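You operate a simulated robot arm through the tools that you are given. There is no shell and no other tool.

You are at the controls of a simulated robot arm. One attempt, no reset.

## Task
Release the press, slide the white mould out, move it to the long white board, push the slide IN.
Fine: wind UP first; the follower stays in the mould; leave the tray tap, its swing pipe and the other moulds. Where these are worked on the way, their far stop is far enough and under half their travel is too little: white slide.

It is judged by the outcome, as a careful person would: the job done as asked, and still so three seconds after it is handed in. It fails if anything else is knocked over, pushed out of place, dropped, spilled or broken.

## Robot
A 6-joint arm with a two-finger parallel gripper, fixed in place. Base frame: the origin is at the foot of the arm, x ahead of it, y to its left, z up; the work surface is at about z = 860. Lengths are in mm, angles in rad, forces in N, time in s.
With the tool pointing down near the work surface it reaches from about 300 to 660 mm from the base axis. Its first joint turns from -2.007 to 2.007 rad. Payload 3.43 kg.
The TCP is the grasp point between the finger pads, 34 mm short of the fingertips. In the tool frame z runs along the fingers and y along their closing line. Largest opening 128 mm; finger width 24, thickness 12; the body of the gripper, 48 by 130 mm, starts 96 mm behind the TCP.
Orientation is that of the tool frame in the base frame, as a unit quaternion [w, x, y, z]. With the fingers straight down and closing along the base's y, the tool's x points along the base's -x, its y along +y and its z along -z.

## Interface
- The arm moves only by the tool apply_moves. Its argument "targets" is a list of rows, each an object of numbers (a shift or turn left out is 0, a gripper value left out holds the last): "x", "y", "z": the shift along the tool's x, y, z in units of 250 mm (1.0 is 250 mm); "wx", "wy", "wz": the turn, a rotation vector about the tool's x, y, z in units of 90 degrees (1.0 is 90 degrees); "claw": the finger opening in mm, from 0 to 128. In form: [{"x": .., "y": .., "z": .., "wx": .., "wy": .., "wz": .., "claw": ..}, ...]. A call has 1 to 20 rows; each row is the pose to reach, as a shift and turn from the pose commanded when the call began, along the tool's axes at that moment. A call with a number of a shift or a turn outside -1 to 1 is refused whole. A row lasts 0.2 s, in which the tool goes at most 50 mm and 0.15 rad; a call with a longer step from one row to the next is refused whole, and so is a gripper value outside its range. Where a pose cannot be reached the arm comes as near as it can. A force on the tool above 40 N (or 10 N above the force at the start of the call, whichever is more), or a blocked arm, ends the call early, and 0.2 s more pass. Each finger travels about 153 mm/s and halts on what it meets, pressing with about 24 N; the grip force reading is that of the motor and also rises with nothing between the fingers. The clock runs only during rows and for 0.2 s after the last one: add rows that repeat a pose to give the fingers time. It gives the time, the measured TCP pose, the force on the tool (base axes), the opening and the grip force at its end, in the units of the frame above (readings bear some noise), with the torque about the TCP (base axes, N m) and any sound that the robot's microphone picked up.
- Cameras (640 x 400 px; columns grow to the right, rows downward): "scene" is fixed at [50.9, -500.8, 1496.7]; the picture's right is [0.71, -0.71, 0.00], its down [-0.51, -0.51, -0.69] and it looks along [0.49, 0.49, -0.72] (base axes); focal length 214 px, centre (320, 200). "wrist" rides on the gripper at [76, -11, -160] in the tool frame; the picture's right is [0.15, 0.99, 0.00], its down [-0.88, 0.13, -0.46] and it looks along [-0.45, 0.07, 0.89] (tool axes); focal length 234 px, centre (320, 200). There is no depth. A picture from a camera that has moved, and an enlarged one, comes with that camera's place and axes in the base frame and with its lens.
- capture(camera): a new picture of that camera. It takes no simulated time.
- slide_trunk(by): slides the trunk up (or, below 0, down) by that many mm; the arm rides with it, the base frame stays. It gives what a move gives, with no picture.
- enlarge(camera, box): a new picture of the part [left, top, right, bottom] of that camera's present view, enlarged. It takes no simulated time.
- job_done(): hands the job in; it is judged then, once.

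Nothing tells you positions but the pictures and the camera data. Unless the task says otherwise, let go and move clear before handing in.

The tools are called after "Request:" by a JSON object that holds its "method" and its "body". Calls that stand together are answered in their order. apply_moves: Moves the arm, as the interface text tells. Its arguments: {"type":"object","properties":{"targets":{"type":"array","items":{"type":"object","properties":{"x":{"type":"number"},"y":{"type":"number"},"z":{"type":"number"},"wx":{"type":"number"},"wy":{"type":"number"},"wz":{"type":"number"},"claw":{"type":"number"}}}}},"required":["targets"]} The other tools are called the same way: slide_trunk (by) slides the trunk up or down; capture (camera) takes a picture; enlarge (camera, box) takes an enlarged picture of a part of a camera's view; job_done () hands the job in.

At the start:

```text
time_s: 0.0
position: [169.2, -334.2, 1330.7]
ee_rot: [0.0, 0.001, 1.0, 0.0]
ft_force: [0.0, 0.9, -0.3]
moment: [-0.02, 0.02, 0.0]
opening: 128.0
gripper_force: 0.1
trunk travel left (down, up): [-925.0, 65.0]
```

scene: 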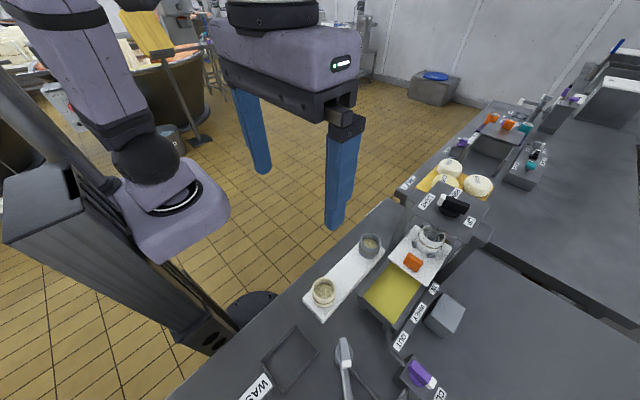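
wrist: 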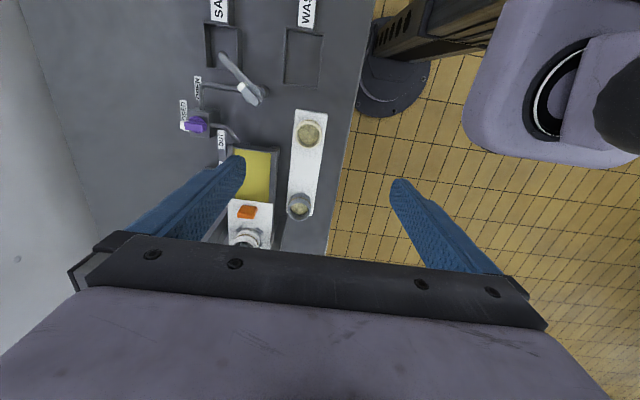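

I see a bench with a cheese press, whey tray, moulds and a long white board. I'll look closer before moving.

Request:
{"method": "enlarge", "body": {"camera": "scene", "box": [340, 160, 500, 260]}}

Request:
{"method": "enlarge", "body": {"camera": "scene", "box": [280, 220, 480, 345]}}

Request:
{"method": "enlarge", "body": {"camera": "scene", "box": [240, 300, 480, 400]}}

Request:
{"method": "enlarge", "body": {"camera": "scene", "box": [400, 80, 600, 205]}}

Request:
{"method": "enlarge", "body": {"camera": "wrist", "box": [170, 90, 370, 260]}}

```text
4.00 times, centred on (420, 210) of scene
camera zoom: at [50.9, -500.8, 1496.7], right [0.71, -0.71, 0.0], down [-0.51, -0.51, -0.69], along [0.49, 0.49, -0.72], focal length 858 px, centre (-80, 160)
```

zoom: 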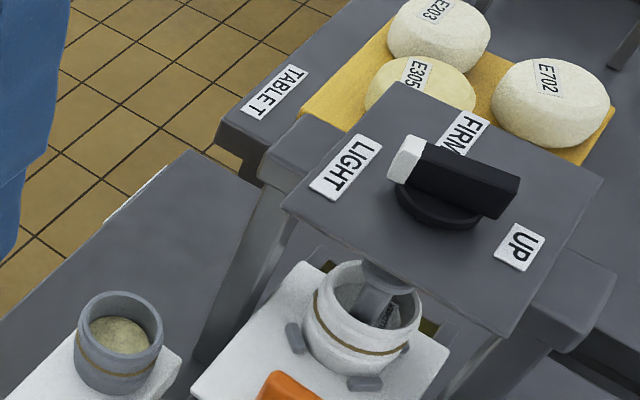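

```text
3.20 times, centred on (380, 282) of scene
camera zoom: at [50.9, -500.8, 1496.7], right [0.71, -0.71, 0.0], down [-0.51, -0.51, -0.69], along [0.49, 0.49, -0.72], focal length 686 px, centre (128, -64)
```

zoom: 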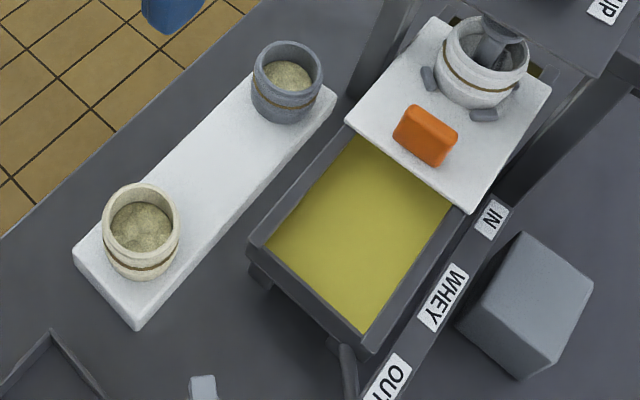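

```text
2.67 times, centred on (360, 350) of scene
camera zoom: at [50.9, -500.8, 1496.7], right [0.71, -0.71, 0.0], down [-0.51, -0.51, -0.69], along [0.49, 0.49, -0.72], focal length 572 px, centre (213, -200)
```

zoom: 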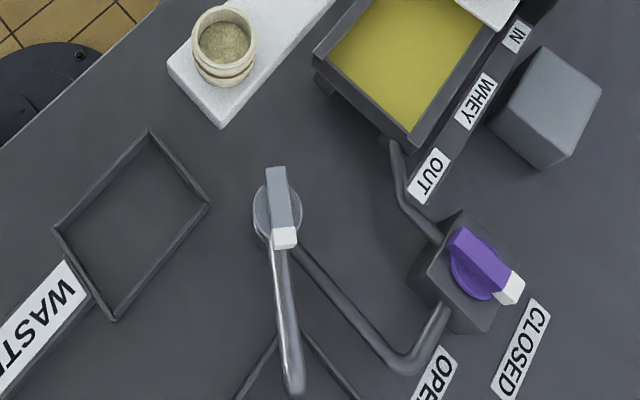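

```text
3.20 times, centred on (500, 142) of scene
camera zoom: at [50.9, -500.8, 1496.7], right [0.71, -0.71, 0.0], down [-0.51, -0.51, -0.69], along [0.49, 0.49, -0.72], focal length 686 px, centre (-256, 384)
```

zoom: 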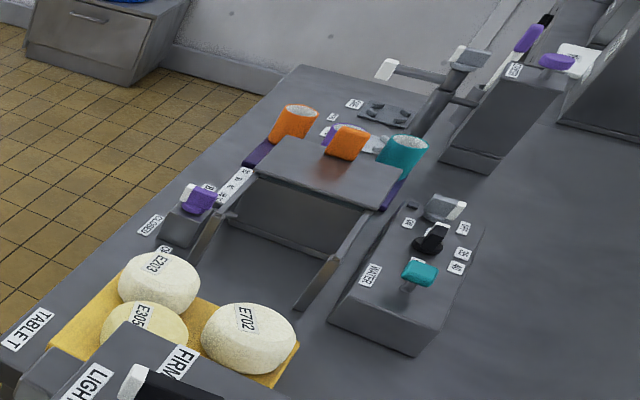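

```text
2.35 times, centred on (270, 175) of wrist
camera zoom: at [93.7, -345.5, 1491.2], right [-0.15, 0.99, 0.0], down [0.88, 0.13, 0.46], along [0.45, 0.07, -0.89], focal length 551 px, centre (438, 259)
```

zoom: 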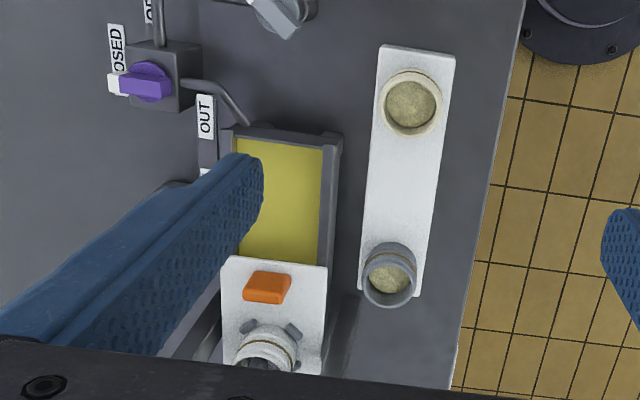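

The bench lies to the robot's right (−y). The press stands at about (550, −480), with the knob on top of it. The slide comes out toward −x, and the board is at about (315, −355). I'll move the wrist camera closer for a better look.

Request:
{"method": "apply_moves", "body": {"targets": [{"x": -0.1, "y": -0.05}, {"x": -0.25, "y": -0.1}, {"x": -0.4, "y": -0.15}, {"x": -0.55, "y": -0.2}, {"x": -0.7, "y": -0.24}, {"x": -0.7, "y": -0.24}]}}

Request:
{"method": "capture", "body": {"camera": "wrist"}}

Request:
{"method": "capture", "body": {"camera": "scene"}}

```text
time_s: 1.4
position: [342.5, -391.8, 1332.8]
ee_rot: [0.0, 0.0, 1.0, 0.0]
ft_force: [-0.9, -0.3, 0.8]
moment: [0.0, -0.01, -0.02]
opening: 128.0
gripper_force: 0.0
trunk travel left (down, up): [-925.0, 65.0]
```

```text
taken
camera wrist: at [266.1, -403.6, 1492.2], right [-0.15, 0.99, 0.0], down [0.88, 0.13, 0.46], along [0.45, 0.07, -0.89], focal length 234 px, centre (320, 200)
```

wrist: 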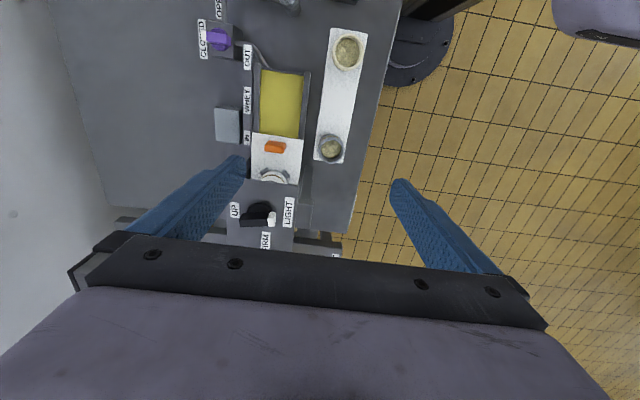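

```text
taken
```

scene: 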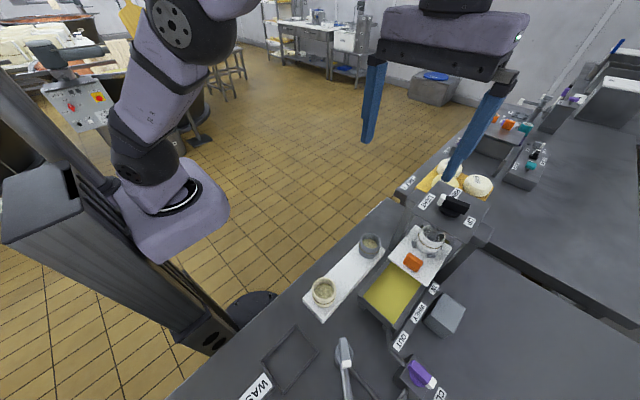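

Request:
{"method": "enlarge", "body": {"camera": "wrist", "box": [200, 120, 360, 250]}}

Request:
{"method": "enlarge", "body": {"camera": "wrist", "box": [200, 20, 400, 180]}}

Request:
{"method": "enlarge", "body": {"camera": "scene", "box": [380, 215, 460, 285]}}

```text
3.08 times, centred on (280, 185) of wrist
camera zoom: at [266.1, -403.6, 1492.2], right [-0.15, 0.99, 0.0], down [0.88, 0.13, 0.46], along [0.45, 0.07, -0.89], focal length 720 px, centre (443, 246)
```

zoom: 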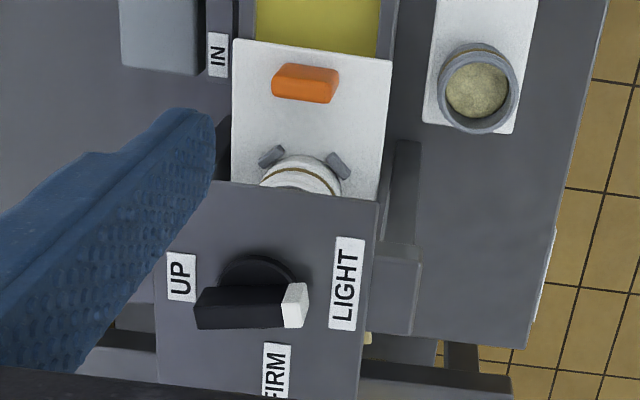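

```text
2.50 times, centred on (300, 100) of wrist
camera zoom: at [266.1, -403.6, 1492.2], right [-0.15, 0.99, 0.0], down [0.88, 0.13, 0.46], along [0.45, 0.07, -0.89], focal length 585 px, centre (370, 450)
```

zoom: 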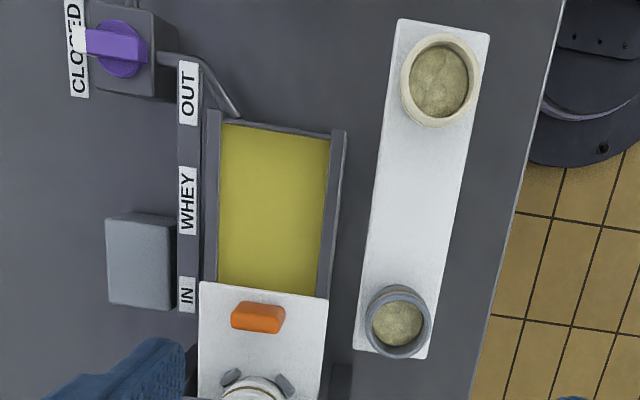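

```text
5.71 times, centred on (420, 250) of scene
camera zoom: at [50.9, -500.8, 1496.7], right [0.71, -0.71, 0.0], down [-0.51, -0.51, -0.69], along [0.49, 0.49, -0.72], focal length 1226 px, centre (-251, -86)
```

zoom: 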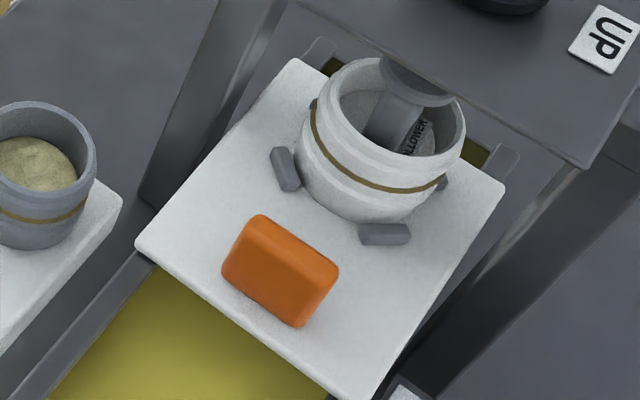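

The two views put the knob at about (482, −481, 1151), pointing at LIGHT. The orange handle of the slide is at about (405, −480, 996), with the mould under the plunger at about x = 475. The free spot on the board is near (310, −356). Next I'll hover high over the knob to test reach and look down at it.

Request:
{"method": "apply_moves", "body": {"targets": [{"x": -0.14, "y": -0.09}, {"x": -0.28, "y": -0.18}, {"x": -0.42, "y": -0.27}, {"x": -0.56, "y": -0.356}, {"x": -0.56, "y": -0.356, "z": 0.15}, {"x": -0.56, "y": -0.356, "z": 0.28}, {"x": -0.56, "y": -0.356, "z": 0.28}]}}

Request:
{"method": "capture", "body": {"camera": "wrist"}}

Request:
{"method": "capture", "body": {"camera": "scene"}}

```text
time_s: 3.0
position: [423.1, -413.6, 1244.8]
ee_rot: [0.0, 0.0, 1.0, 0.001]
ft_force: [-0.1, 0.7, -0.2]
moment: [0.02, 0.03, -0.01]
opening: 128.1
gripper_force: 0.0
out of reach, approached as far as the arm can: row 1, 2, 3, 4, 5, 6, 7
trunk travel left (down, up): [-925.0, 65.0]
```

```text
taken
camera wrist: at [346.8, -424.8, 1404.6], right [-0.15, 0.99, 0.0], down [0.88, 0.13, 0.46], along [0.45, 0.07, -0.89], focal length 234 px, centre (320, 200)
```

wrist: 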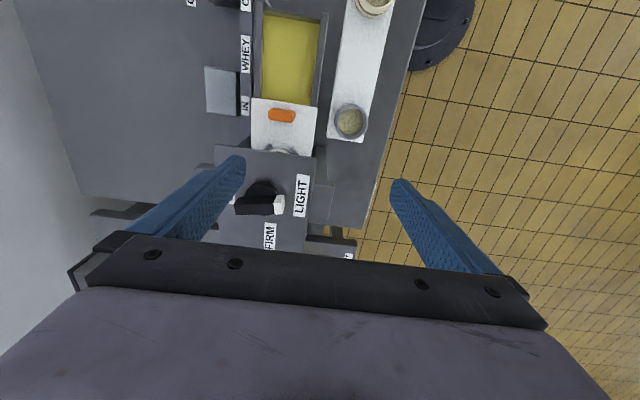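

```text
taken
```

scene: 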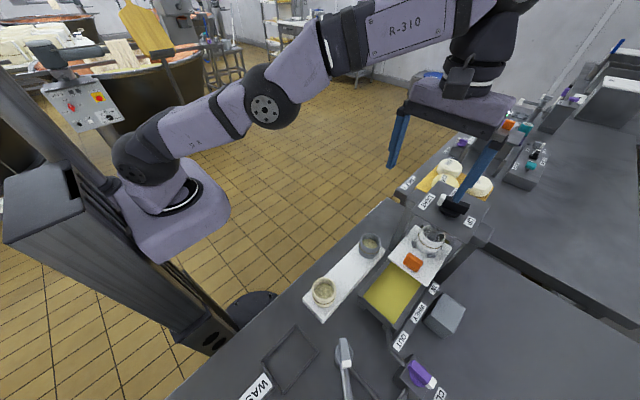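

Straight down, the arm stops at about 590 mm radius at this height. Raising the trunk and tilting the tool outward should give more reach. I'll look closely at the knob first to settle its place and which way it turns.

Request:
{"method": "enlarge", "body": {"camera": "wrist", "box": [200, 130, 340, 260]}}

Request:
{"method": "enlarge", "body": {"camera": "scene", "box": [400, 170, 500, 270]}}

Request:
{"method": "slide_trunk", "body": {"by": 60}}

```text
3.08 times, centred on (270, 195) of wrist
camera zoom: at [346.8, -424.8, 1404.6], right [-0.15, 0.99, 0.0], down [0.88, 0.13, 0.46], along [0.45, 0.07, -0.89], focal length 720 px, centre (474, 215)
```

zoom: 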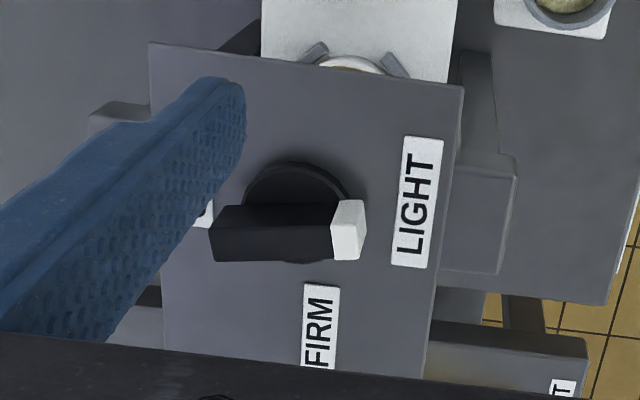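

```text
4.00 times, centred on (450, 220) of scene
camera zoom: at [50.9, -500.8, 1496.7], right [0.71, -0.71, 0.0], down [-0.51, -0.51, -0.69], along [0.49, 0.49, -0.72], focal length 858 px, centre (-200, 120)
```

zoom: 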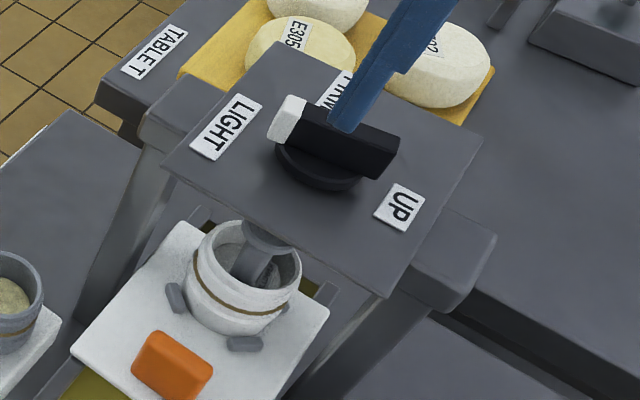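

```text
time_s: 4.0
position: [422.6, -413.4, 1304.8]
ee_rot: [0.0, 0.0, 1.0, 0.0]
ft_force: [-0.6, 0.7, -0.4]
moment: [0.02, 0.01, 0.01]
opening: 128.1
gripper_force: 0.0
trunk travel left (down, up): [-985.0, 5.0]
```

The bar's top centre triangulates to about (505, −481, 1142), and the bar is about 58 mm long. LIGHT is at +y, FIRM at +x and UP at −y. For a normal screw, going up means counter-clockwise from above, from LIGHT via the −x side to UP. I'll push the white end that way with closed, outward-tilted fingers, so I'll tilt and close now to test reach.

Request:
{"method": "apply_moves", "body": {"targets": [{"wx": 0.062, "wy": -0.065, "claw": 0}, {"wx": 0.124, "wy": -0.13, "claw": 0}, {"wx": 0.186, "wy": -0.195, "claw": 0}, {"wx": 0.2, "wy": -0.21, "claw": 0}, {"wx": 0.2, "wy": -0.21, "claw": 0}]}}

Request:
{"method": "capture", "body": {"camera": "wrist"}}

Request:
{"method": "capture", "body": {"camera": "scene"}}

```text
time_s: 5.2
position: [420.5, -412.7, 1305.4]
ee_rot: [0.164, 0.0, 0.974, -0.156]
ft_force: [-1.2, -1.2, -0.6]
moment: [-0.01, -0.01, -0.04]
opening: 0.0
gripper_force: 23.6
trunk travel left (down, up): [-985.0, 5.0]
```

```text
taken
camera wrist: at [297.7, -378.9, 1427.7], right [-0.09, 0.93, -0.35], down [0.69, 0.31, 0.65], along [0.71, -0.18, -0.68], focal length 234 px, centre (320, 200)
```

wrist: 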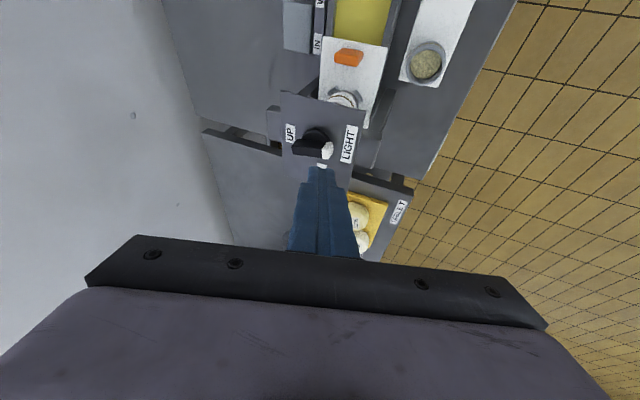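

```text
taken
```

scene: 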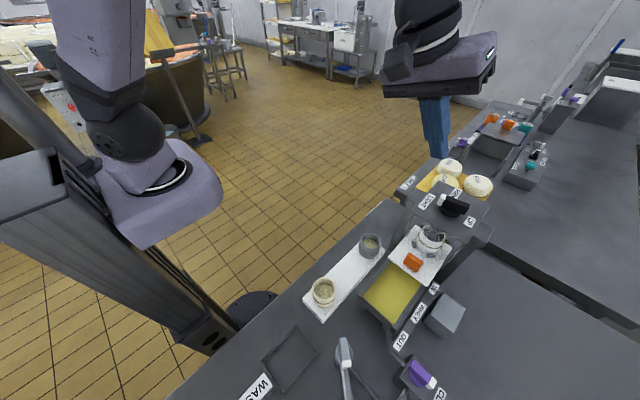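

The tilt works. Now I'll move above the +x side of the knob's white end.

Request:
{"method": "apply_moves", "body": {"targets": [{"x": -0.058, "y": 0.006, "z": 0.14}, {"x": -0.116, "y": 0.012, "z": 0.283}, {"x": -0.174, "y": 0.018, "z": 0.425}, {"x": -0.232, "y": 0.024, "z": 0.566}, {"x": -0.232, "y": 0.024, "z": 0.566}]}}

Request:
{"method": "capture", "body": {"camera": "wrist"}}

Request:
{"method": "enlarge", "body": {"camera": "scene", "box": [400, 150, 500, 250]}}

```text
time_s: 6.4
position: [518.0, -445.8, 1193.5]
ee_rot: [0.164, 0.0, 0.974, -0.156]
ft_force: [0.0, 0.8, 0.2]
moment: [-0.01, 0.01, 0.02]
opening: 0.1
gripper_force: 24.1
trunk travel left (down, up): [-985.0, 5.0]
```

```text
taken
camera wrist: at [395.4, -412.5, 1315.6], right [-0.09, 0.93, -0.35], down [0.69, 0.31, 0.65], along [0.71, -0.18, -0.67], focal length 234 px, centre (320, 200)
```

wrist: 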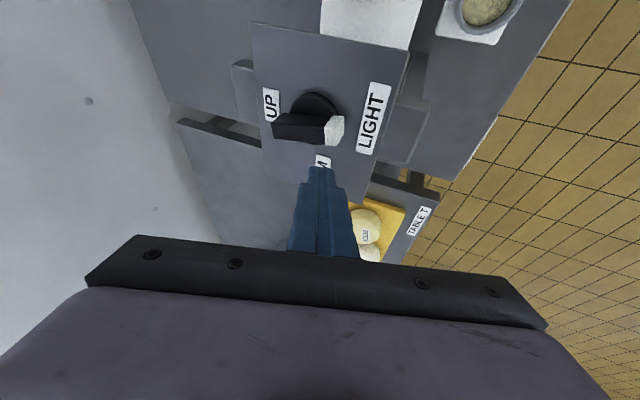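

```text
4.00 times, centred on (450, 200) of scene
camera zoom: at [50.9, -500.8, 1496.7], right [0.71, -0.71, 0.0], down [-0.51, -0.51, -0.69], along [0.49, 0.49, -0.72], focal length 858 px, centre (-200, 200)
```

zoom: 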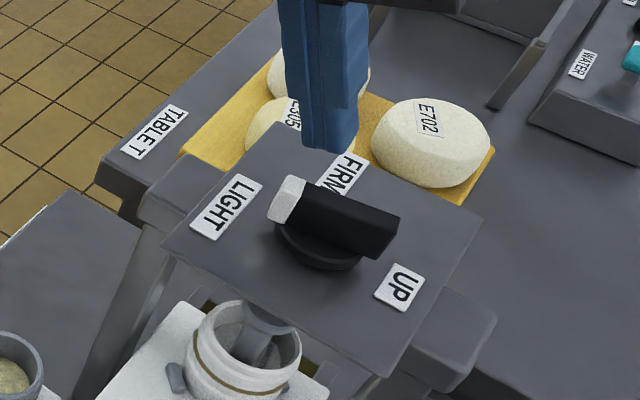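

Request:
{"method": "apply_moves", "body": {"targets": [{"x": 0.0175, "y": 0.02, "z": 0.067}, {"x": 0.035, "y": 0.04, "z": 0.134}, {"x": 0.035, "y": 0.04, "z": 0.134}]}}

Request:
{"method": "enlarge", "body": {"camera": "wrist", "box": [240, 60, 400, 260]}}

Request:
{"method": "enlarge", "body": {"camera": "scene", "box": [400, 150, 500, 250]}}

```text
time_s: 7.2
position: [524.3, -448.5, 1157.6]
ee_rot: [0.163, 0.0, 0.974, -0.157]
ft_force: [-0.5, -0.1, -0.2]
moment: [-0.01, 0.01, 0.0]
opening: 0.1
gripper_force: 23.6
trunk travel left (down, up): [-985.0, 5.0]
```

```text
2.00 times, centred on (320, 160) of wrist
camera zoom: at [400.7, -414.0, 1280.3], right [-0.09, 0.93, -0.35], down [0.69, 0.31, 0.65], along [0.71, -0.18, -0.68], focal length 468 px, centre (320, 280)
```

zoom: 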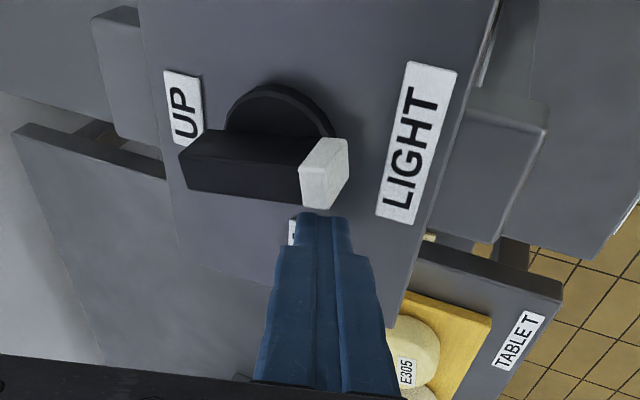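

```text
4.00 times, centred on (450, 200) of scene
camera zoom: at [50.9, -500.8, 1496.7], right [0.71, -0.71, 0.0], down [-0.51, -0.51, -0.69], along [0.49, 0.49, -0.72], focal length 858 px, centre (-200, 200)
```

zoom: 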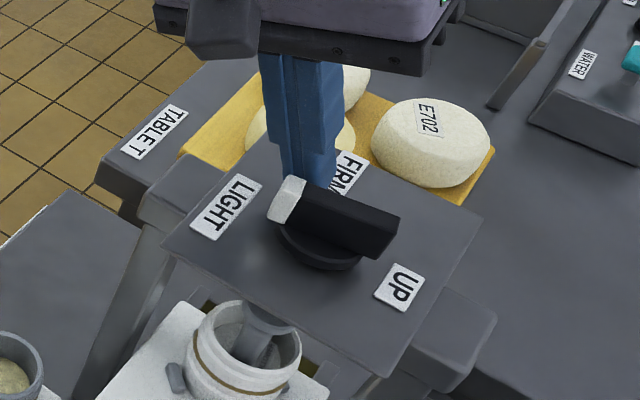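

The fingertips are down behind the white end, on its +x side. I'll push it a little counter-clockwise and check that the plunger rises.

Request:
{"method": "apply_moves", "body": {"targets": [{"x": 0.025, "y": -0.0015, "z": -0.0085}, {"x": 0.051, "y": -0.003, "z": -0.017}, {"x": 0.064, "y": 0.002, "z": -0.0235}, {"x": 0.077, "y": 0.007, "z": -0.03}, {"x": 0.091, "y": 0.008, "z": -0.0355}, {"x": 0.105, "y": 0.0095, "z": -0.041}, {"x": 0.105, "y": 0.0095, "z": -0.041}]}}

Request:
{"method": "enlarge", "body": {"camera": "wrist", "box": [240, 60, 400, 260]}}

Request:
{"method": "enlarge", "body": {"camera": "scene", "box": [390, 160, 490, 260]}}

```text
time_s: 8.8
position: [495.9, -436.7, 1158.1]
ee_rot: [0.159, 0.0, 0.975, -0.154]
ft_force: [-4.1, 28.3, 0.2]
moment: [0.9, 0.12, -0.09]
opening: 0.0
gripper_force: 23.6
trunk travel left (down, up): [-985.0, 5.0]
```

```text
2.00 times, centred on (320, 160) of wrist
camera zoom: at [372.3, -403.5, 1281.4], right [-0.09, 0.94, -0.34], down [0.7, 0.3, 0.65], along [0.71, -0.18, -0.68], focal length 468 px, centre (320, 280)
```

zoom: 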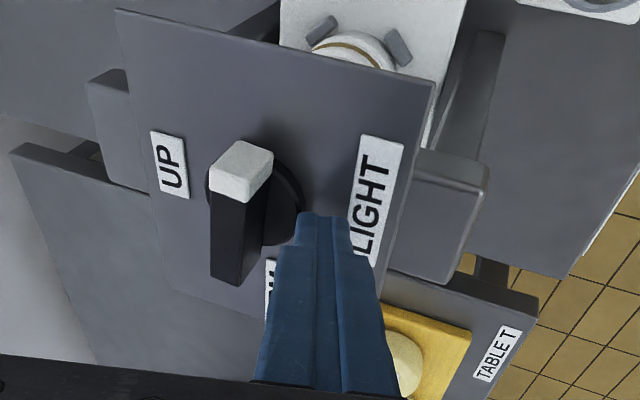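

```text
4.00 times, centred on (440, 210) of scene
camera zoom: at [50.9, -500.8, 1496.7], right [0.71, -0.71, 0.0], down [-0.51, -0.51, -0.69], along [0.49, 0.49, -0.72], focal length 858 px, centre (-160, 160)
```

zoom: 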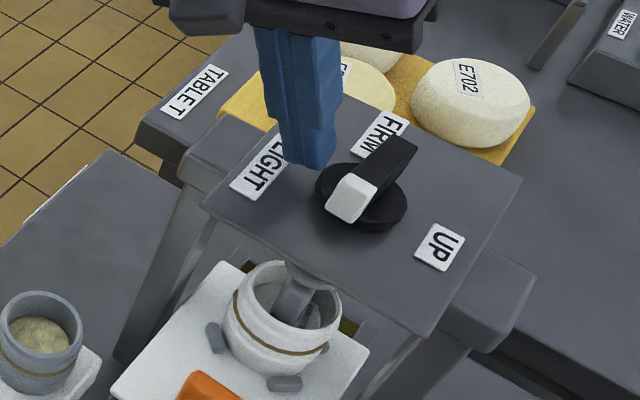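

The knob turned easily to about −x. I'll check whether the plunger has risen.

Request:
{"method": "enlarge", "body": {"camera": "scene", "box": [410, 215, 460, 260]}}

Request:
{"method": "capture", "body": {"camera": "scene"}}

```text
8.89 times, centred on (435, 238) of scene
camera zoom: at [50.9, -500.8, 1496.7], right [0.71, -0.71, 0.0], down [-0.51, -0.51, -0.69], along [0.49, 0.49, -0.72], focal length 1906 px, centre (-702, -133)
```

zoom: 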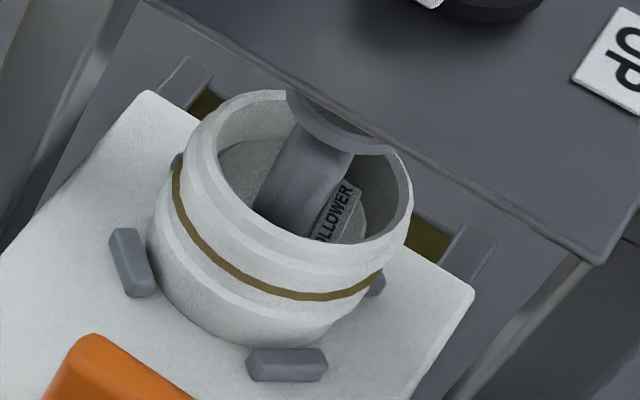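

```text
taken
```

scene: 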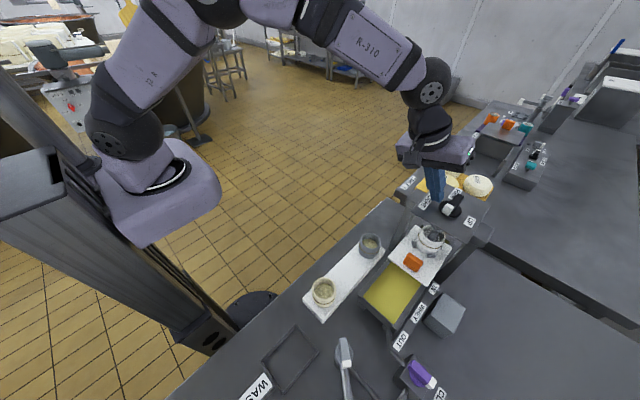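

The knob spins freely and the plunger height is nearly unchanged so far. The fingertip is resting on the knob's round base, so I'll lift slightly, back off, and go to the +y side of the white end.

Request:
{"method": "apply_moves", "body": {"targets": [{"x": -0.0068, "y": 0.0256, "z": -0.024}, {"x": -0.0136, "y": 0.0512, "z": -0.048}, {"x": 0.04, "y": 0.04, "z": -0.064}, {"x": 0.093, "y": 0.03, "z": -0.079}, {"x": 0.093, "y": 0.03, "z": -0.079}]}}

Request:
{"method": "enlarge", "body": {"camera": "wrist", "box": [240, 60, 400, 260]}}

Request:
{"method": "enlarge", "body": {"camera": "scene", "box": [390, 160, 490, 260]}}

```text
time_s: 10.0
position: [470.2, -431.4, 1166.5]
ee_rot: [0.164, 0.0, 0.974, -0.156]
ft_force: [0.2, -0.5, 0.7]
moment: [0.01, -0.03, 0.02]
opening: 0.0
gripper_force: 24.1
trunk travel left (down, up): [-985.0, 5.0]
```

```text
2.00 times, centred on (320, 160) of wrist
camera zoom: at [346.9, -398.5, 1289.5], right [-0.09, 0.93, -0.35], down [0.69, 0.31, 0.65], along [0.71, -0.18, -0.68], focal length 468 px, centre (320, 280)
```

zoom: 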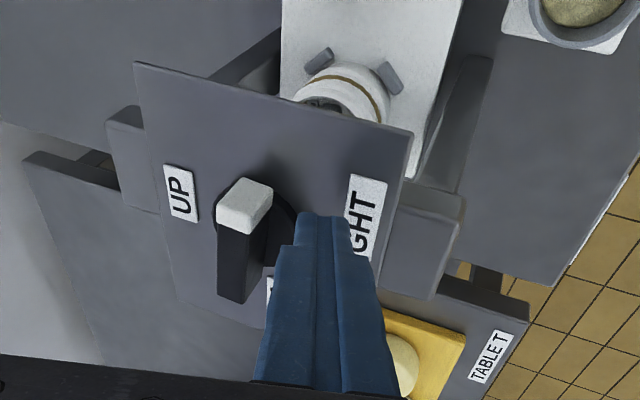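

```text
4.00 times, centred on (440, 210) of scene
camera zoom: at [50.9, -500.8, 1496.7], right [0.71, -0.71, 0.0], down [-0.51, -0.51, -0.69], along [0.49, 0.49, -0.72], focal length 858 px, centre (-160, 160)
```

zoom: 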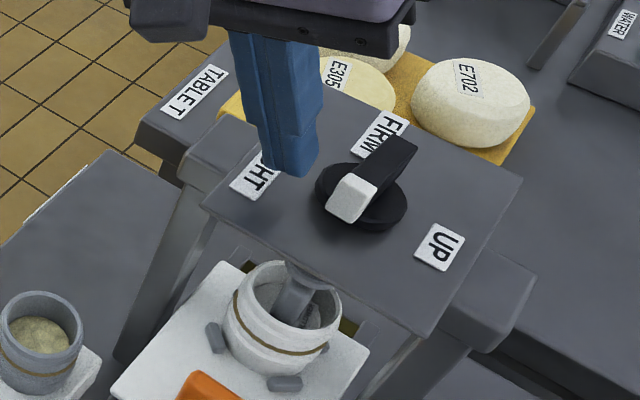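

Request:
{"method": "apply_moves", "body": {"targets": [{"x": -0.003, "y": -0.049, "z": 0.018}, {"x": -0.006, "y": -0.098, "z": 0.0356}, {"x": 0.002, "y": -0.118, "z": 0.039}, {"x": 0.0096, "y": -0.137, "z": 0.043}, {"x": 0.0106, "y": -0.156, "z": 0.049}, {"x": 0.0116, "y": -0.175, "z": 0.055}, {"x": 0.006, "y": -0.193, "z": 0.063}, {"x": 0.0, "y": -0.2116, "z": 0.0716}]}}

Request:
{"method": "enlarge", "body": {"camera": "wrist", "box": [240, 60, 400, 260]}}

Request:
{"method": "enlarge", "body": {"camera": "scene", "box": [390, 160, 490, 260]}}

```text
time_s: 11.8
position: [469.8, -488.3, 1166.8]
ee_rot: [0.162, 0.001, 0.975, -0.154]
ft_force: [-10.4, 4.2, -0.1]
moment: [0.1, 0.29, 0.05]
opening: 0.1
gripper_force: 23.6
trunk travel left (down, up): [-985.0, 5.0]
```

```text
2.00 times, centred on (320, 160) of wrist
camera zoom: at [346.6, -453.8, 1290.3], right [-0.09, 0.93, -0.35], down [0.7, 0.31, 0.65], along [0.71, -0.18, -0.68], focal length 468 px, centre (320, 280)
```

zoom: 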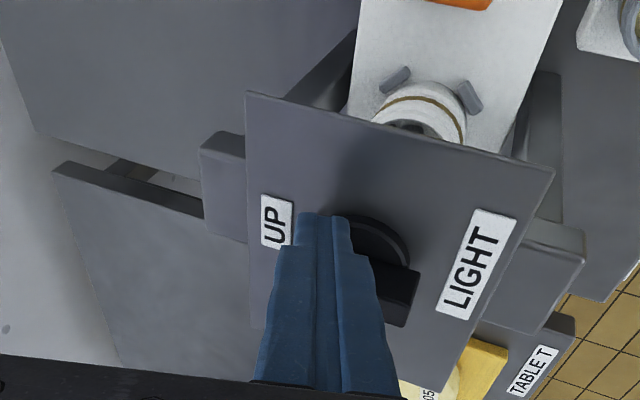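

```text
4.00 times, centred on (440, 210) of scene
camera zoom: at [50.9, -500.8, 1496.7], right [0.71, -0.71, 0.0], down [-0.51, -0.51, -0.69], along [0.49, 0.49, -0.72], focal length 858 px, centre (-160, 160)
```

zoom: 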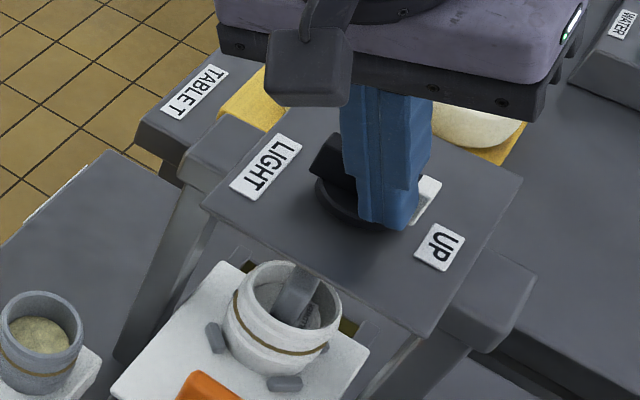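

The plunger's flange has risen, so this is the right direction. I'll continue to the stop at UP.

Request:
{"method": "apply_moves", "body": {"targets": [{"x": -0.012, "y": -0.014, "z": 0.01}, {"x": -0.025, "y": -0.028, "z": 0.019}, {"x": -0.0376, "y": -0.037, "z": 0.026}, {"x": -0.05, "y": -0.036, "z": 0.03}, {"x": -0.06, "y": -0.036, "z": 0.0337}, {"x": -0.06, "y": -0.036, "z": 0.0337}]}}

Request:
{"method": "enlarge", "body": {"camera": "wrist", "box": [240, 60, 400, 260]}}

Request:
{"method": "enlarge", "body": {"camera": "scene", "box": [390, 160, 490, 260]}}

```text
time_s: 12.6
position: [470.6, -493.9, 1163.7]
ee_rot: [0.154, 0.002, 0.977, -0.15]
ft_force: [-22.3, 4.1, 8.2]
moment: [-0.02, 0.45, -0.03]
opening: 0.0
gripper_force: 24.0
trunk travel left (down, up): [-985.0, 5.0]
stopped in row 3: the force on the tool passed its limit at 42 N (the readings are from after the stop); the commanded pose is now the measured one
```

```text
2.00 times, centred on (320, 160) of wrist
camera zoom: at [349.6, -462.9, 1289.8], right [-0.09, 0.94, -0.33], down [0.71, 0.3, 0.64], along [0.7, -0.18, -0.69], focal length 468 px, centre (320, 280)
```

zoom: 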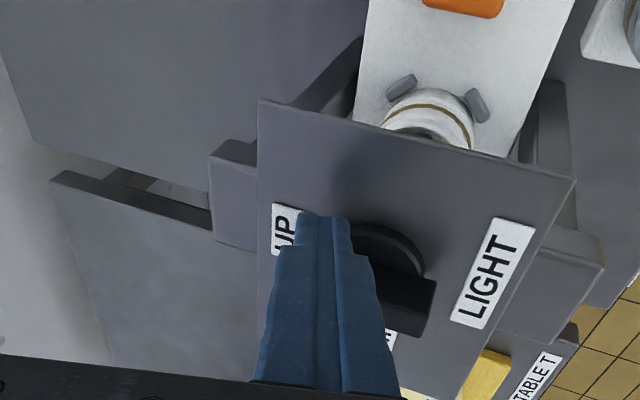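

```text
4.00 times, centred on (440, 210) of scene
camera zoom: at [50.9, -500.8, 1496.7], right [0.71, -0.71, 0.0], down [-0.51, -0.51, -0.69], along [0.49, 0.49, -0.72], focal length 858 px, centre (-160, 160)
```

zoom: 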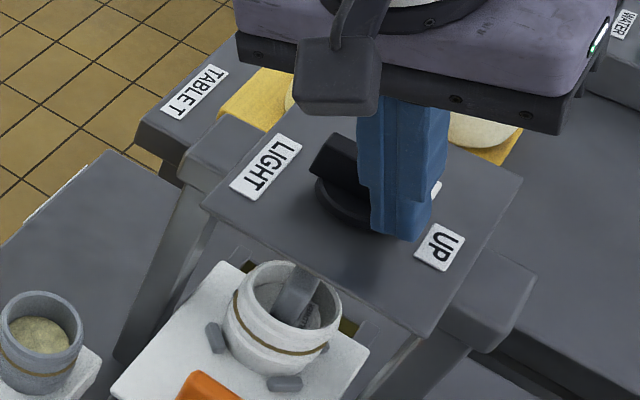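

Request:
{"method": "apply_moves", "body": {"targets": [{"x": 0.048, "y": -0.0025, "z": -0.016}, {"x": 0.095, "y": -0.005, "z": -0.032}, {"x": 0.095, "y": -0.04, "z": -0.15}, {"x": 0.094, "y": -0.082, "z": -0.273}, {"x": 0.094, "y": -0.082, "z": -0.273}]}}

Request:
{"method": "enlarge", "body": {"camera": "wrist", "box": [240, 60, 440, 260]}}

Request:
{"method": "enlarge", "body": {"camera": "scene", "box": [390, 180, 490, 260]}}

Request:
{"method": "enlarge", "body": {"camera": "scene", "box": [410, 215, 460, 260]}}

```text
time_s: 13.8
position: [433.9, -494.5, 1223.9]
ee_rot: [0.157, 0.0, 0.976, -0.15]
ft_force: [-0.1, -0.1, 0.0]
moment: [0.02, 0.02, 0.01]
opening: 0.0
gripper_force: 23.7
trunk travel left (down, up): [-985.0, 5.0]
```

```text
2.00 times, centred on (340, 160) of wrist
camera zoom: at [312.6, -461.9, 1349.3], right [-0.09, 0.94, -0.33], down [0.7, 0.3, 0.64], along [0.7, -0.18, -0.69], focal length 468 px, centre (280, 280)
```

zoom: 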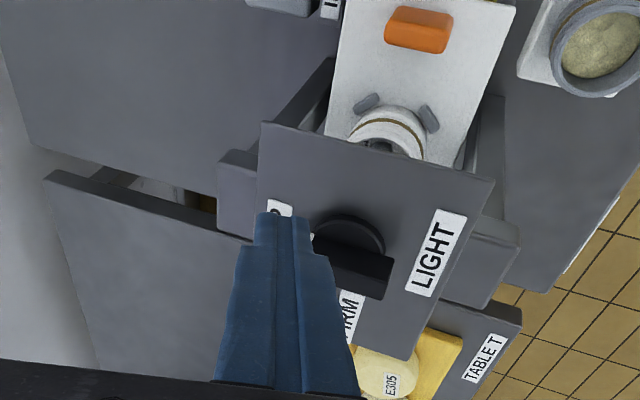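

```text
5.00 times, centred on (440, 220) of scene
camera zoom: at [50.9, -500.8, 1496.7], right [0.71, -0.71, 0.0], down [-0.51, -0.51, -0.69], along [0.49, 0.49, -0.72], focal length 1072 px, centre (-280, 100)
```

zoom: 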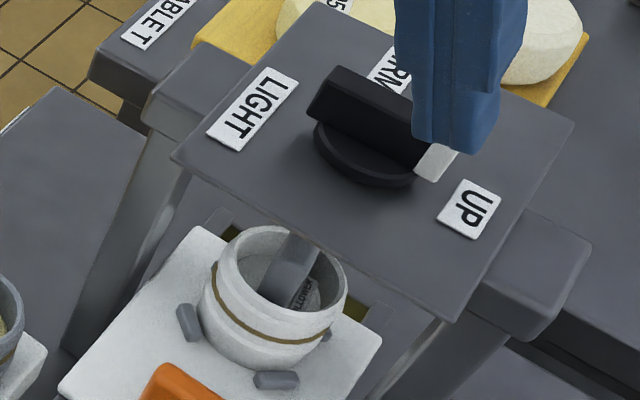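

```text
8.89 times, centred on (435, 238) of scene
camera zoom: at [50.9, -500.8, 1496.7], right [0.71, -0.71, 0.0], down [-0.51, -0.51, -0.69], along [0.49, 0.49, -0.72], focal length 1906 px, centre (-702, -133)
```

zoom: 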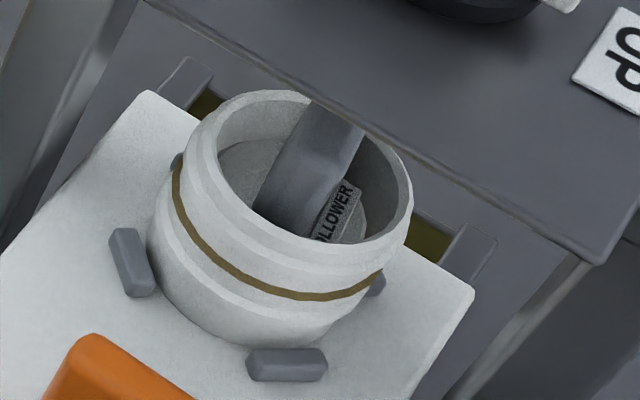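

Request:
{"method": "enlarge", "body": {"camera": "scene", "box": [430, 185, 480, 220]}}

Request:
{"method": "enlarge", "body": {"camera": "wrist", "box": [320, 140, 420, 220]}}

```text
11.43 times, centred on (455, 202) of scene
camera zoom: at [50.9, -500.8, 1496.7], right [0.71, -0.71, 0.0], down [-0.51, -0.51, -0.69], along [0.49, 0.49, -0.72], focal length 2451 px, centre (-1223, 171)
```

zoom: 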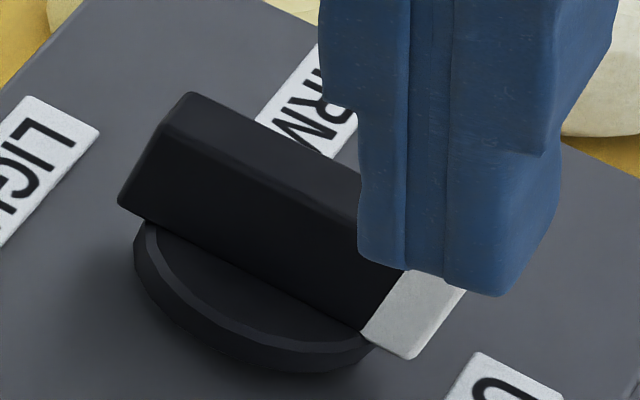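

```text
5.00 times, centred on (370, 180) of wrist
camera zoom: at [312.6, -461.9, 1349.3], right [-0.09, 0.94, -0.33], down [0.7, 0.3, 0.64], along [0.7, -0.18, -0.69], focal length 1171 px, centre (70, 300)
```

zoom: 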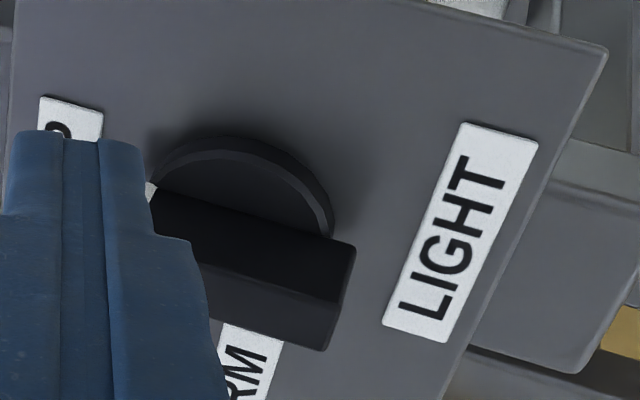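

The bar lies along −y now, at UP and against its stop. The ram's flange has lifted, leaving the follower with its stem in the mould. I'll back off, set the tool vertical again, and look at the slide handle and the ram clearance.

Request:
{"method": "apply_moves", "body": {"targets": [{"x": 0.06, "y": 0.0155, "z": -0.043, "wx": -0.048, "wy": 0.05}, {"x": 0.12, "y": 0.031, "z": -0.086, "wx": -0.096, "wy": 0.1}, {"x": 0.18, "y": 0.0465, "z": -0.129, "wx": -0.144, "wy": 0.15}, {"x": 0.238, "y": 0.062, "z": -0.171, "wx": -0.1926, "wy": 0.2016}, {"x": 0.238, "y": 0.062, "z": -0.171, "wx": -0.1926, "wy": 0.2016}]}}

Request:
{"method": "capture", "body": {"camera": "wrist"}}

Request:
{"method": "enlarge", "body": {"camera": "scene", "box": [400, 180, 500, 270]}}

```text
time_s: 14.9
position: [363.1, -472.5, 1242.5]
ee_rot: [-0.001, 0.001, 1.0, 0.0]
ft_force: [-0.8, 0.6, -0.1]
moment: [0.0, -0.06, -0.02]
opening: 0.0
gripper_force: 24.0
trunk travel left (down, up): [-985.0, 5.0]
```

```text
taken
camera wrist: at [287.8, -483.2, 1400.7], right [-0.15, 0.99, 0.0], down [0.88, 0.13, 0.45], along [0.45, 0.07, -0.89], focal length 234 px, centre (320, 200)
```

wrist: 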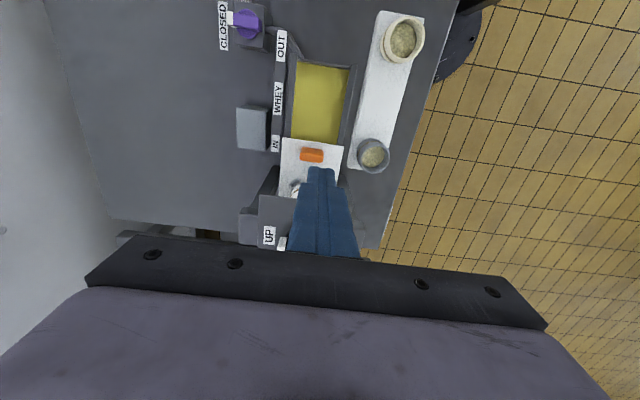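

```text
4.44 times, centred on (450, 225) of scene
camera zoom: at [50.9, -500.8, 1496.7], right [0.71, -0.71, 0.0], down [-0.51, -0.51, -0.69], along [0.49, 0.49, -0.72], focal length 953 px, centre (-258, 89)
```

zoom: 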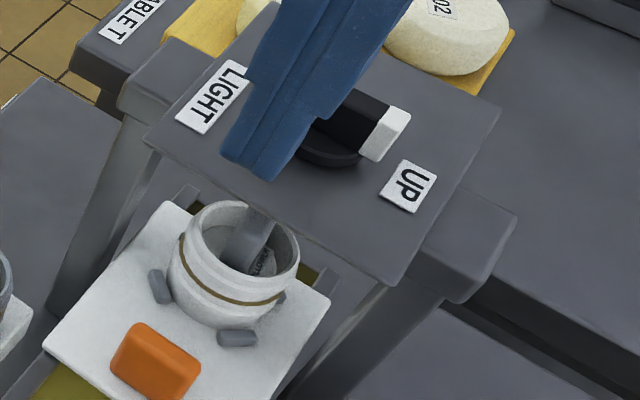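

Request:
{"method": "enlarge", "body": {"camera": "wrist", "box": [260, 120, 360, 200]}}

Request:
{"method": "enlarge", "body": {"camera": "wrist", "box": [240, 20, 440, 180]}}

Request:
{"method": "enlarge", "body": {"camera": "scene", "box": [395, 240, 445, 290]}}

```text
5.00 times, centred on (310, 160) of wrist
camera zoom: at [287.8, -483.2, 1400.7], right [-0.15, 0.99, 0.0], down [0.88, 0.13, 0.45], along [0.45, 0.07, -0.89], focal length 1171 px, centre (370, 400)
```

zoom: 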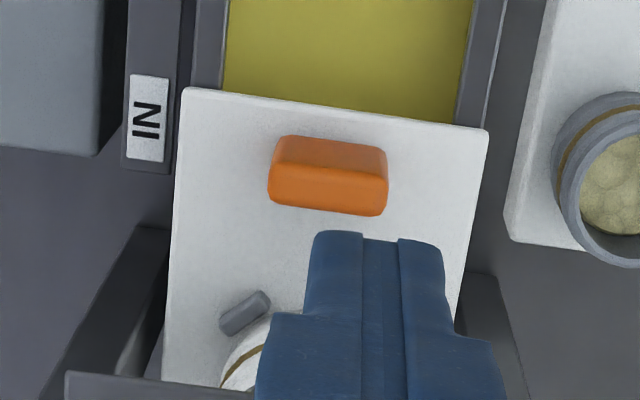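

```text
2.50 times, centred on (340, 100) of wrist
camera zoom: at [287.8, -483.2, 1400.7], right [-0.15, 0.99, 0.0], down [0.88, 0.13, 0.45], along [0.45, 0.07, -0.89], focal length 585 px, centre (270, 450)
```

zoom: 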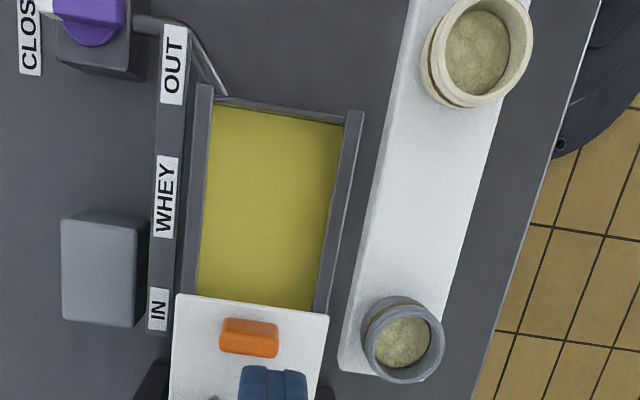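

```text
8.00 times, centred on (420, 265) of scene
camera zoom: at [50.9, -500.8, 1496.7], right [0.71, -0.71, 0.0], down [-0.51, -0.51, -0.69], along [0.49, 0.49, -0.72], focal length 1716 px, centre (-480, -320)
```

zoom: 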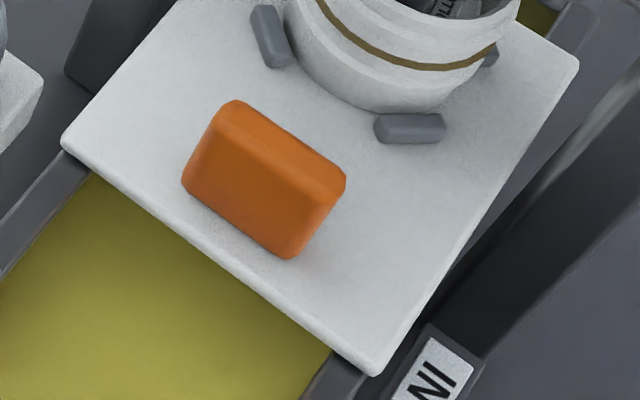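

The handle's top is at (409, −480, 1009). It is about 40 mm long in y, 15 mm thick and 38 mm tall, and the slide surface is at z ≈ 970. I'll open the gripper and come down over the handle, closing along y.

Request:
{"method": "apply_moves", "body": {"targets": [{"x": -0.02, "y": -0.005, "z": 0.15, "claw": 80}, {"x": -0.06, "y": -0.01, "z": 0.3, "claw": 80}, {"x": -0.11, "y": -0.02, "z": 0.45, "claw": 80}, {"x": -0.16, "y": -0.03, "z": 0.6, "claw": 80}, {"x": -0.184, "y": -0.03, "z": 0.73, "claw": 80}, {"x": -0.184, "y": -0.03, "z": 0.73, "claw": 80}]}}

Request:
{"method": "capture", "body": {"camera": "wrist"}}

Request:
{"method": "capture", "body": {"camera": "scene"}}

```text
time_s: 16.4
position: [409.7, -477.5, 1058.2]
ee_rot: [0.001, 0.001, 1.0, -0.001]
ft_force: [0.0, 0.0, 0.1]
moment: [-0.02, -0.04, 0.0]
opening: 79.8
gripper_force: 0.1
trunk travel left (down, up): [-985.0, 5.0]
```

```text
taken
camera wrist: at [334.1, -489.8, 1216.1], right [-0.15, 0.99, 0.0], down [0.88, 0.13, 0.46], along [0.45, 0.07, -0.89], focal length 234 px, centre (320, 200)
```

wrist: 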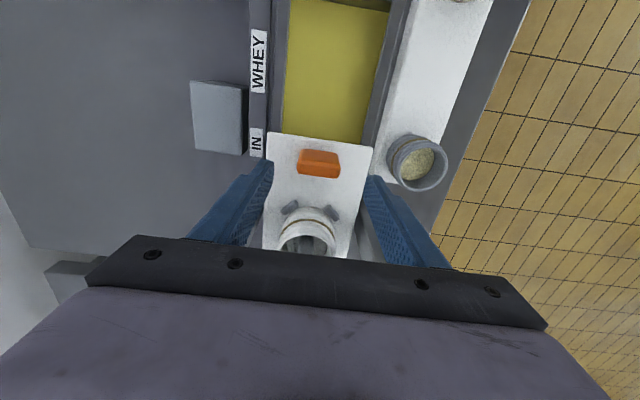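

```text
taken
```

scene: 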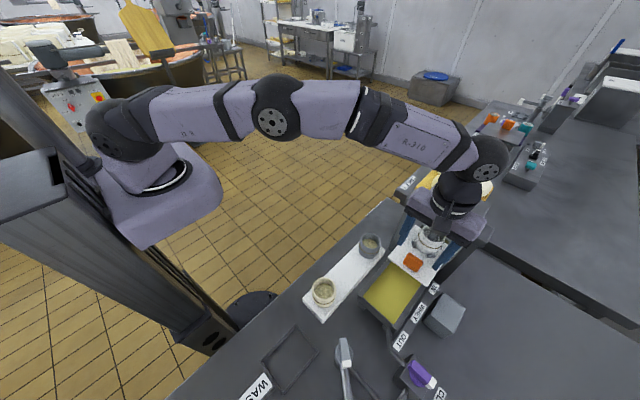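

The gripper is aligned over the handle. I'll descend, then grip.

Request:
{"method": "apply_moves", "body": {"targets": [{"z": 0.064, "claw": 80}, {"z": 0.128, "claw": 80}, {"z": 0.188, "claw": 80}, {"z": 0.188, "claw": 80}, {"z": 0.188, "claw": 36}, {"z": 0.188, "claw": 36}, {"z": 0.188, "claw": 36}]}}

Request:
{"method": "capture", "body": {"camera": "wrist"}}

Request:
{"method": "enlarge", "body": {"camera": "scene", "box": [370, 180, 490, 300]}}

```text
time_s: 17.9
position: [409.8, -481.0, 1016.7]
ee_rot: [0.004, 0.0, 1.0, -0.005]
ft_force: [4.7, -3.4, 37.8]
moment: [2.85, -0.88, -0.41]
opening: 44.0
gripper_force: 7.3
trunk travel left (down, up): [-985.0, 5.0]
```

```text
taken
camera wrist: at [333.0, -490.3, 1174.8], right [-0.15, 0.99, -0.01], down [0.88, 0.13, 0.46], along [0.46, 0.06, -0.89], focal length 234 px, centre (320, 200)
```

wrist: 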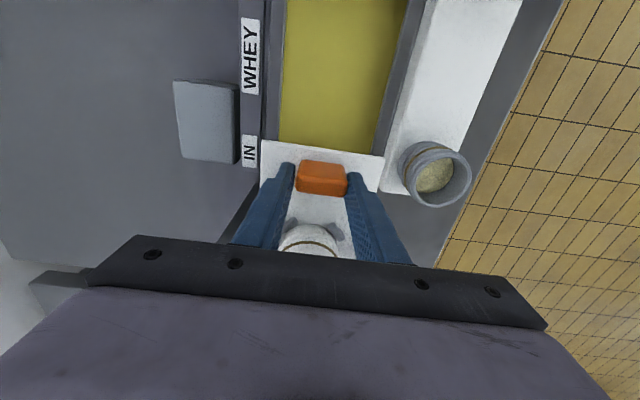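

```text
3.33 times, centred on (430, 240) of scene
camera zoom: at [50.9, -500.8, 1496.7], right [0.71, -0.71, 0.0], down [-0.51, -0.51, -0.69], along [0.49, 0.49, -0.72], focal length 715 px, centre (-47, 67)
```

zoom: 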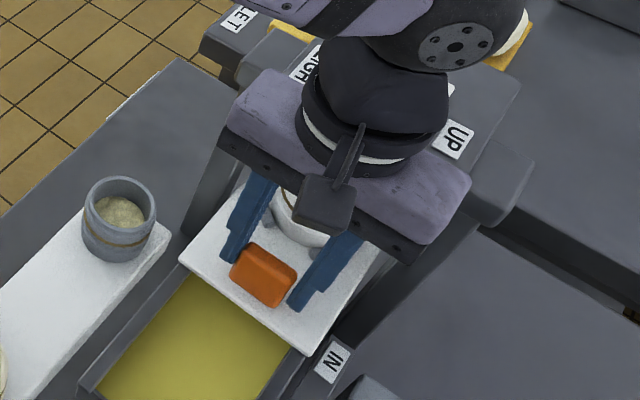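

There's an upward force of 38 N, offset toward +x and +y. The gripper body is probably touching the edge of the press's top plate, so I'll open, lift and come slightly back before gripping higher on the handle.

Request:
{"method": "apply_moves", "body": {"targets": [{"z": -0.03, "claw": 60}, {"z": -0.064, "x": 0.012, "claw": 60}, {"z": -0.064, "x": 0.016, "claw": 60}, {"z": -0.064, "x": 0.016, "claw": 60}]}}

Request:
{"method": "capture", "body": {"camera": "scene"}}

Request:
{"method": "enlarge", "body": {"camera": "scene", "box": [370, 180, 490, 300]}}

```text
time_s: 18.9
position: [404.9, -479.5, 1026.1]
ee_rot: [-0.001, 0.0, 1.0, 0.001]
ft_force: [-0.3, 0.1, -0.8]
moment: [-0.03, -0.01, -0.02]
opening: 60.1
gripper_force: 0.0
trunk travel left (down, up): [-985.0, 5.0]
```

```text
taken
```

scene: 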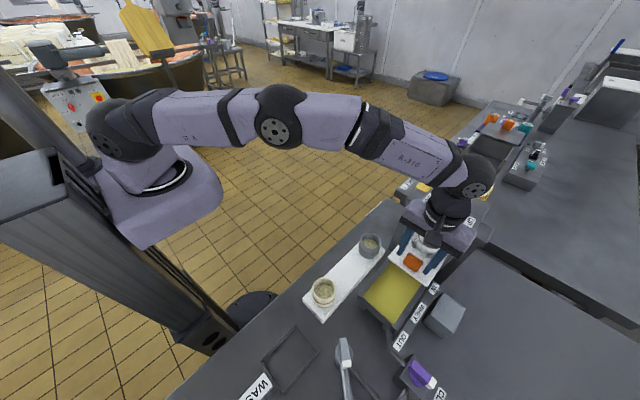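

```text
3.33 times, centred on (430, 240) of scene
camera zoom: at [50.9, -500.8, 1496.7], right [0.71, -0.71, 0.0], down [-0.51, -0.51, -0.69], along [0.49, 0.49, -0.72], focal length 715 px, centre (-47, 67)
```

zoom: 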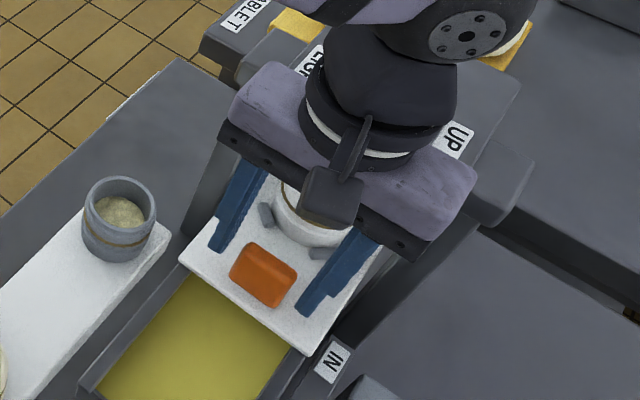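

Request:
{"method": "apply_moves", "body": {"targets": [{"z": 0.008, "claw": 30}, {"z": 0.008, "claw": 30}, {"z": 0.008, "claw": 30}]}}

Request:
{"method": "capture", "body": {"camera": "wrist"}}

```text
time_s: 19.8
position: [405.6, -479.8, 1025.3]
ee_rot: [0.0, 0.0, 1.0, -0.001]
ft_force: [-1.1, -4.9, 7.4]
moment: [0.22, 1.32, 0.03]
opening: 41.6
gripper_force: 44.9
trunk travel left (down, up): [-985.0, 5.0]
```

```text
taken
camera wrist: at [329.5, -490.9, 1184.8], right [-0.15, 0.99, 0.0], down [0.88, 0.13, 0.46], along [0.45, 0.06, -0.89], focal length 234 px, centre (320, 200)
```

wrist: 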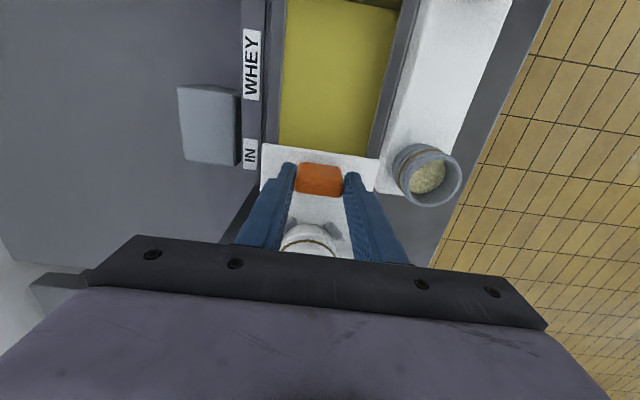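

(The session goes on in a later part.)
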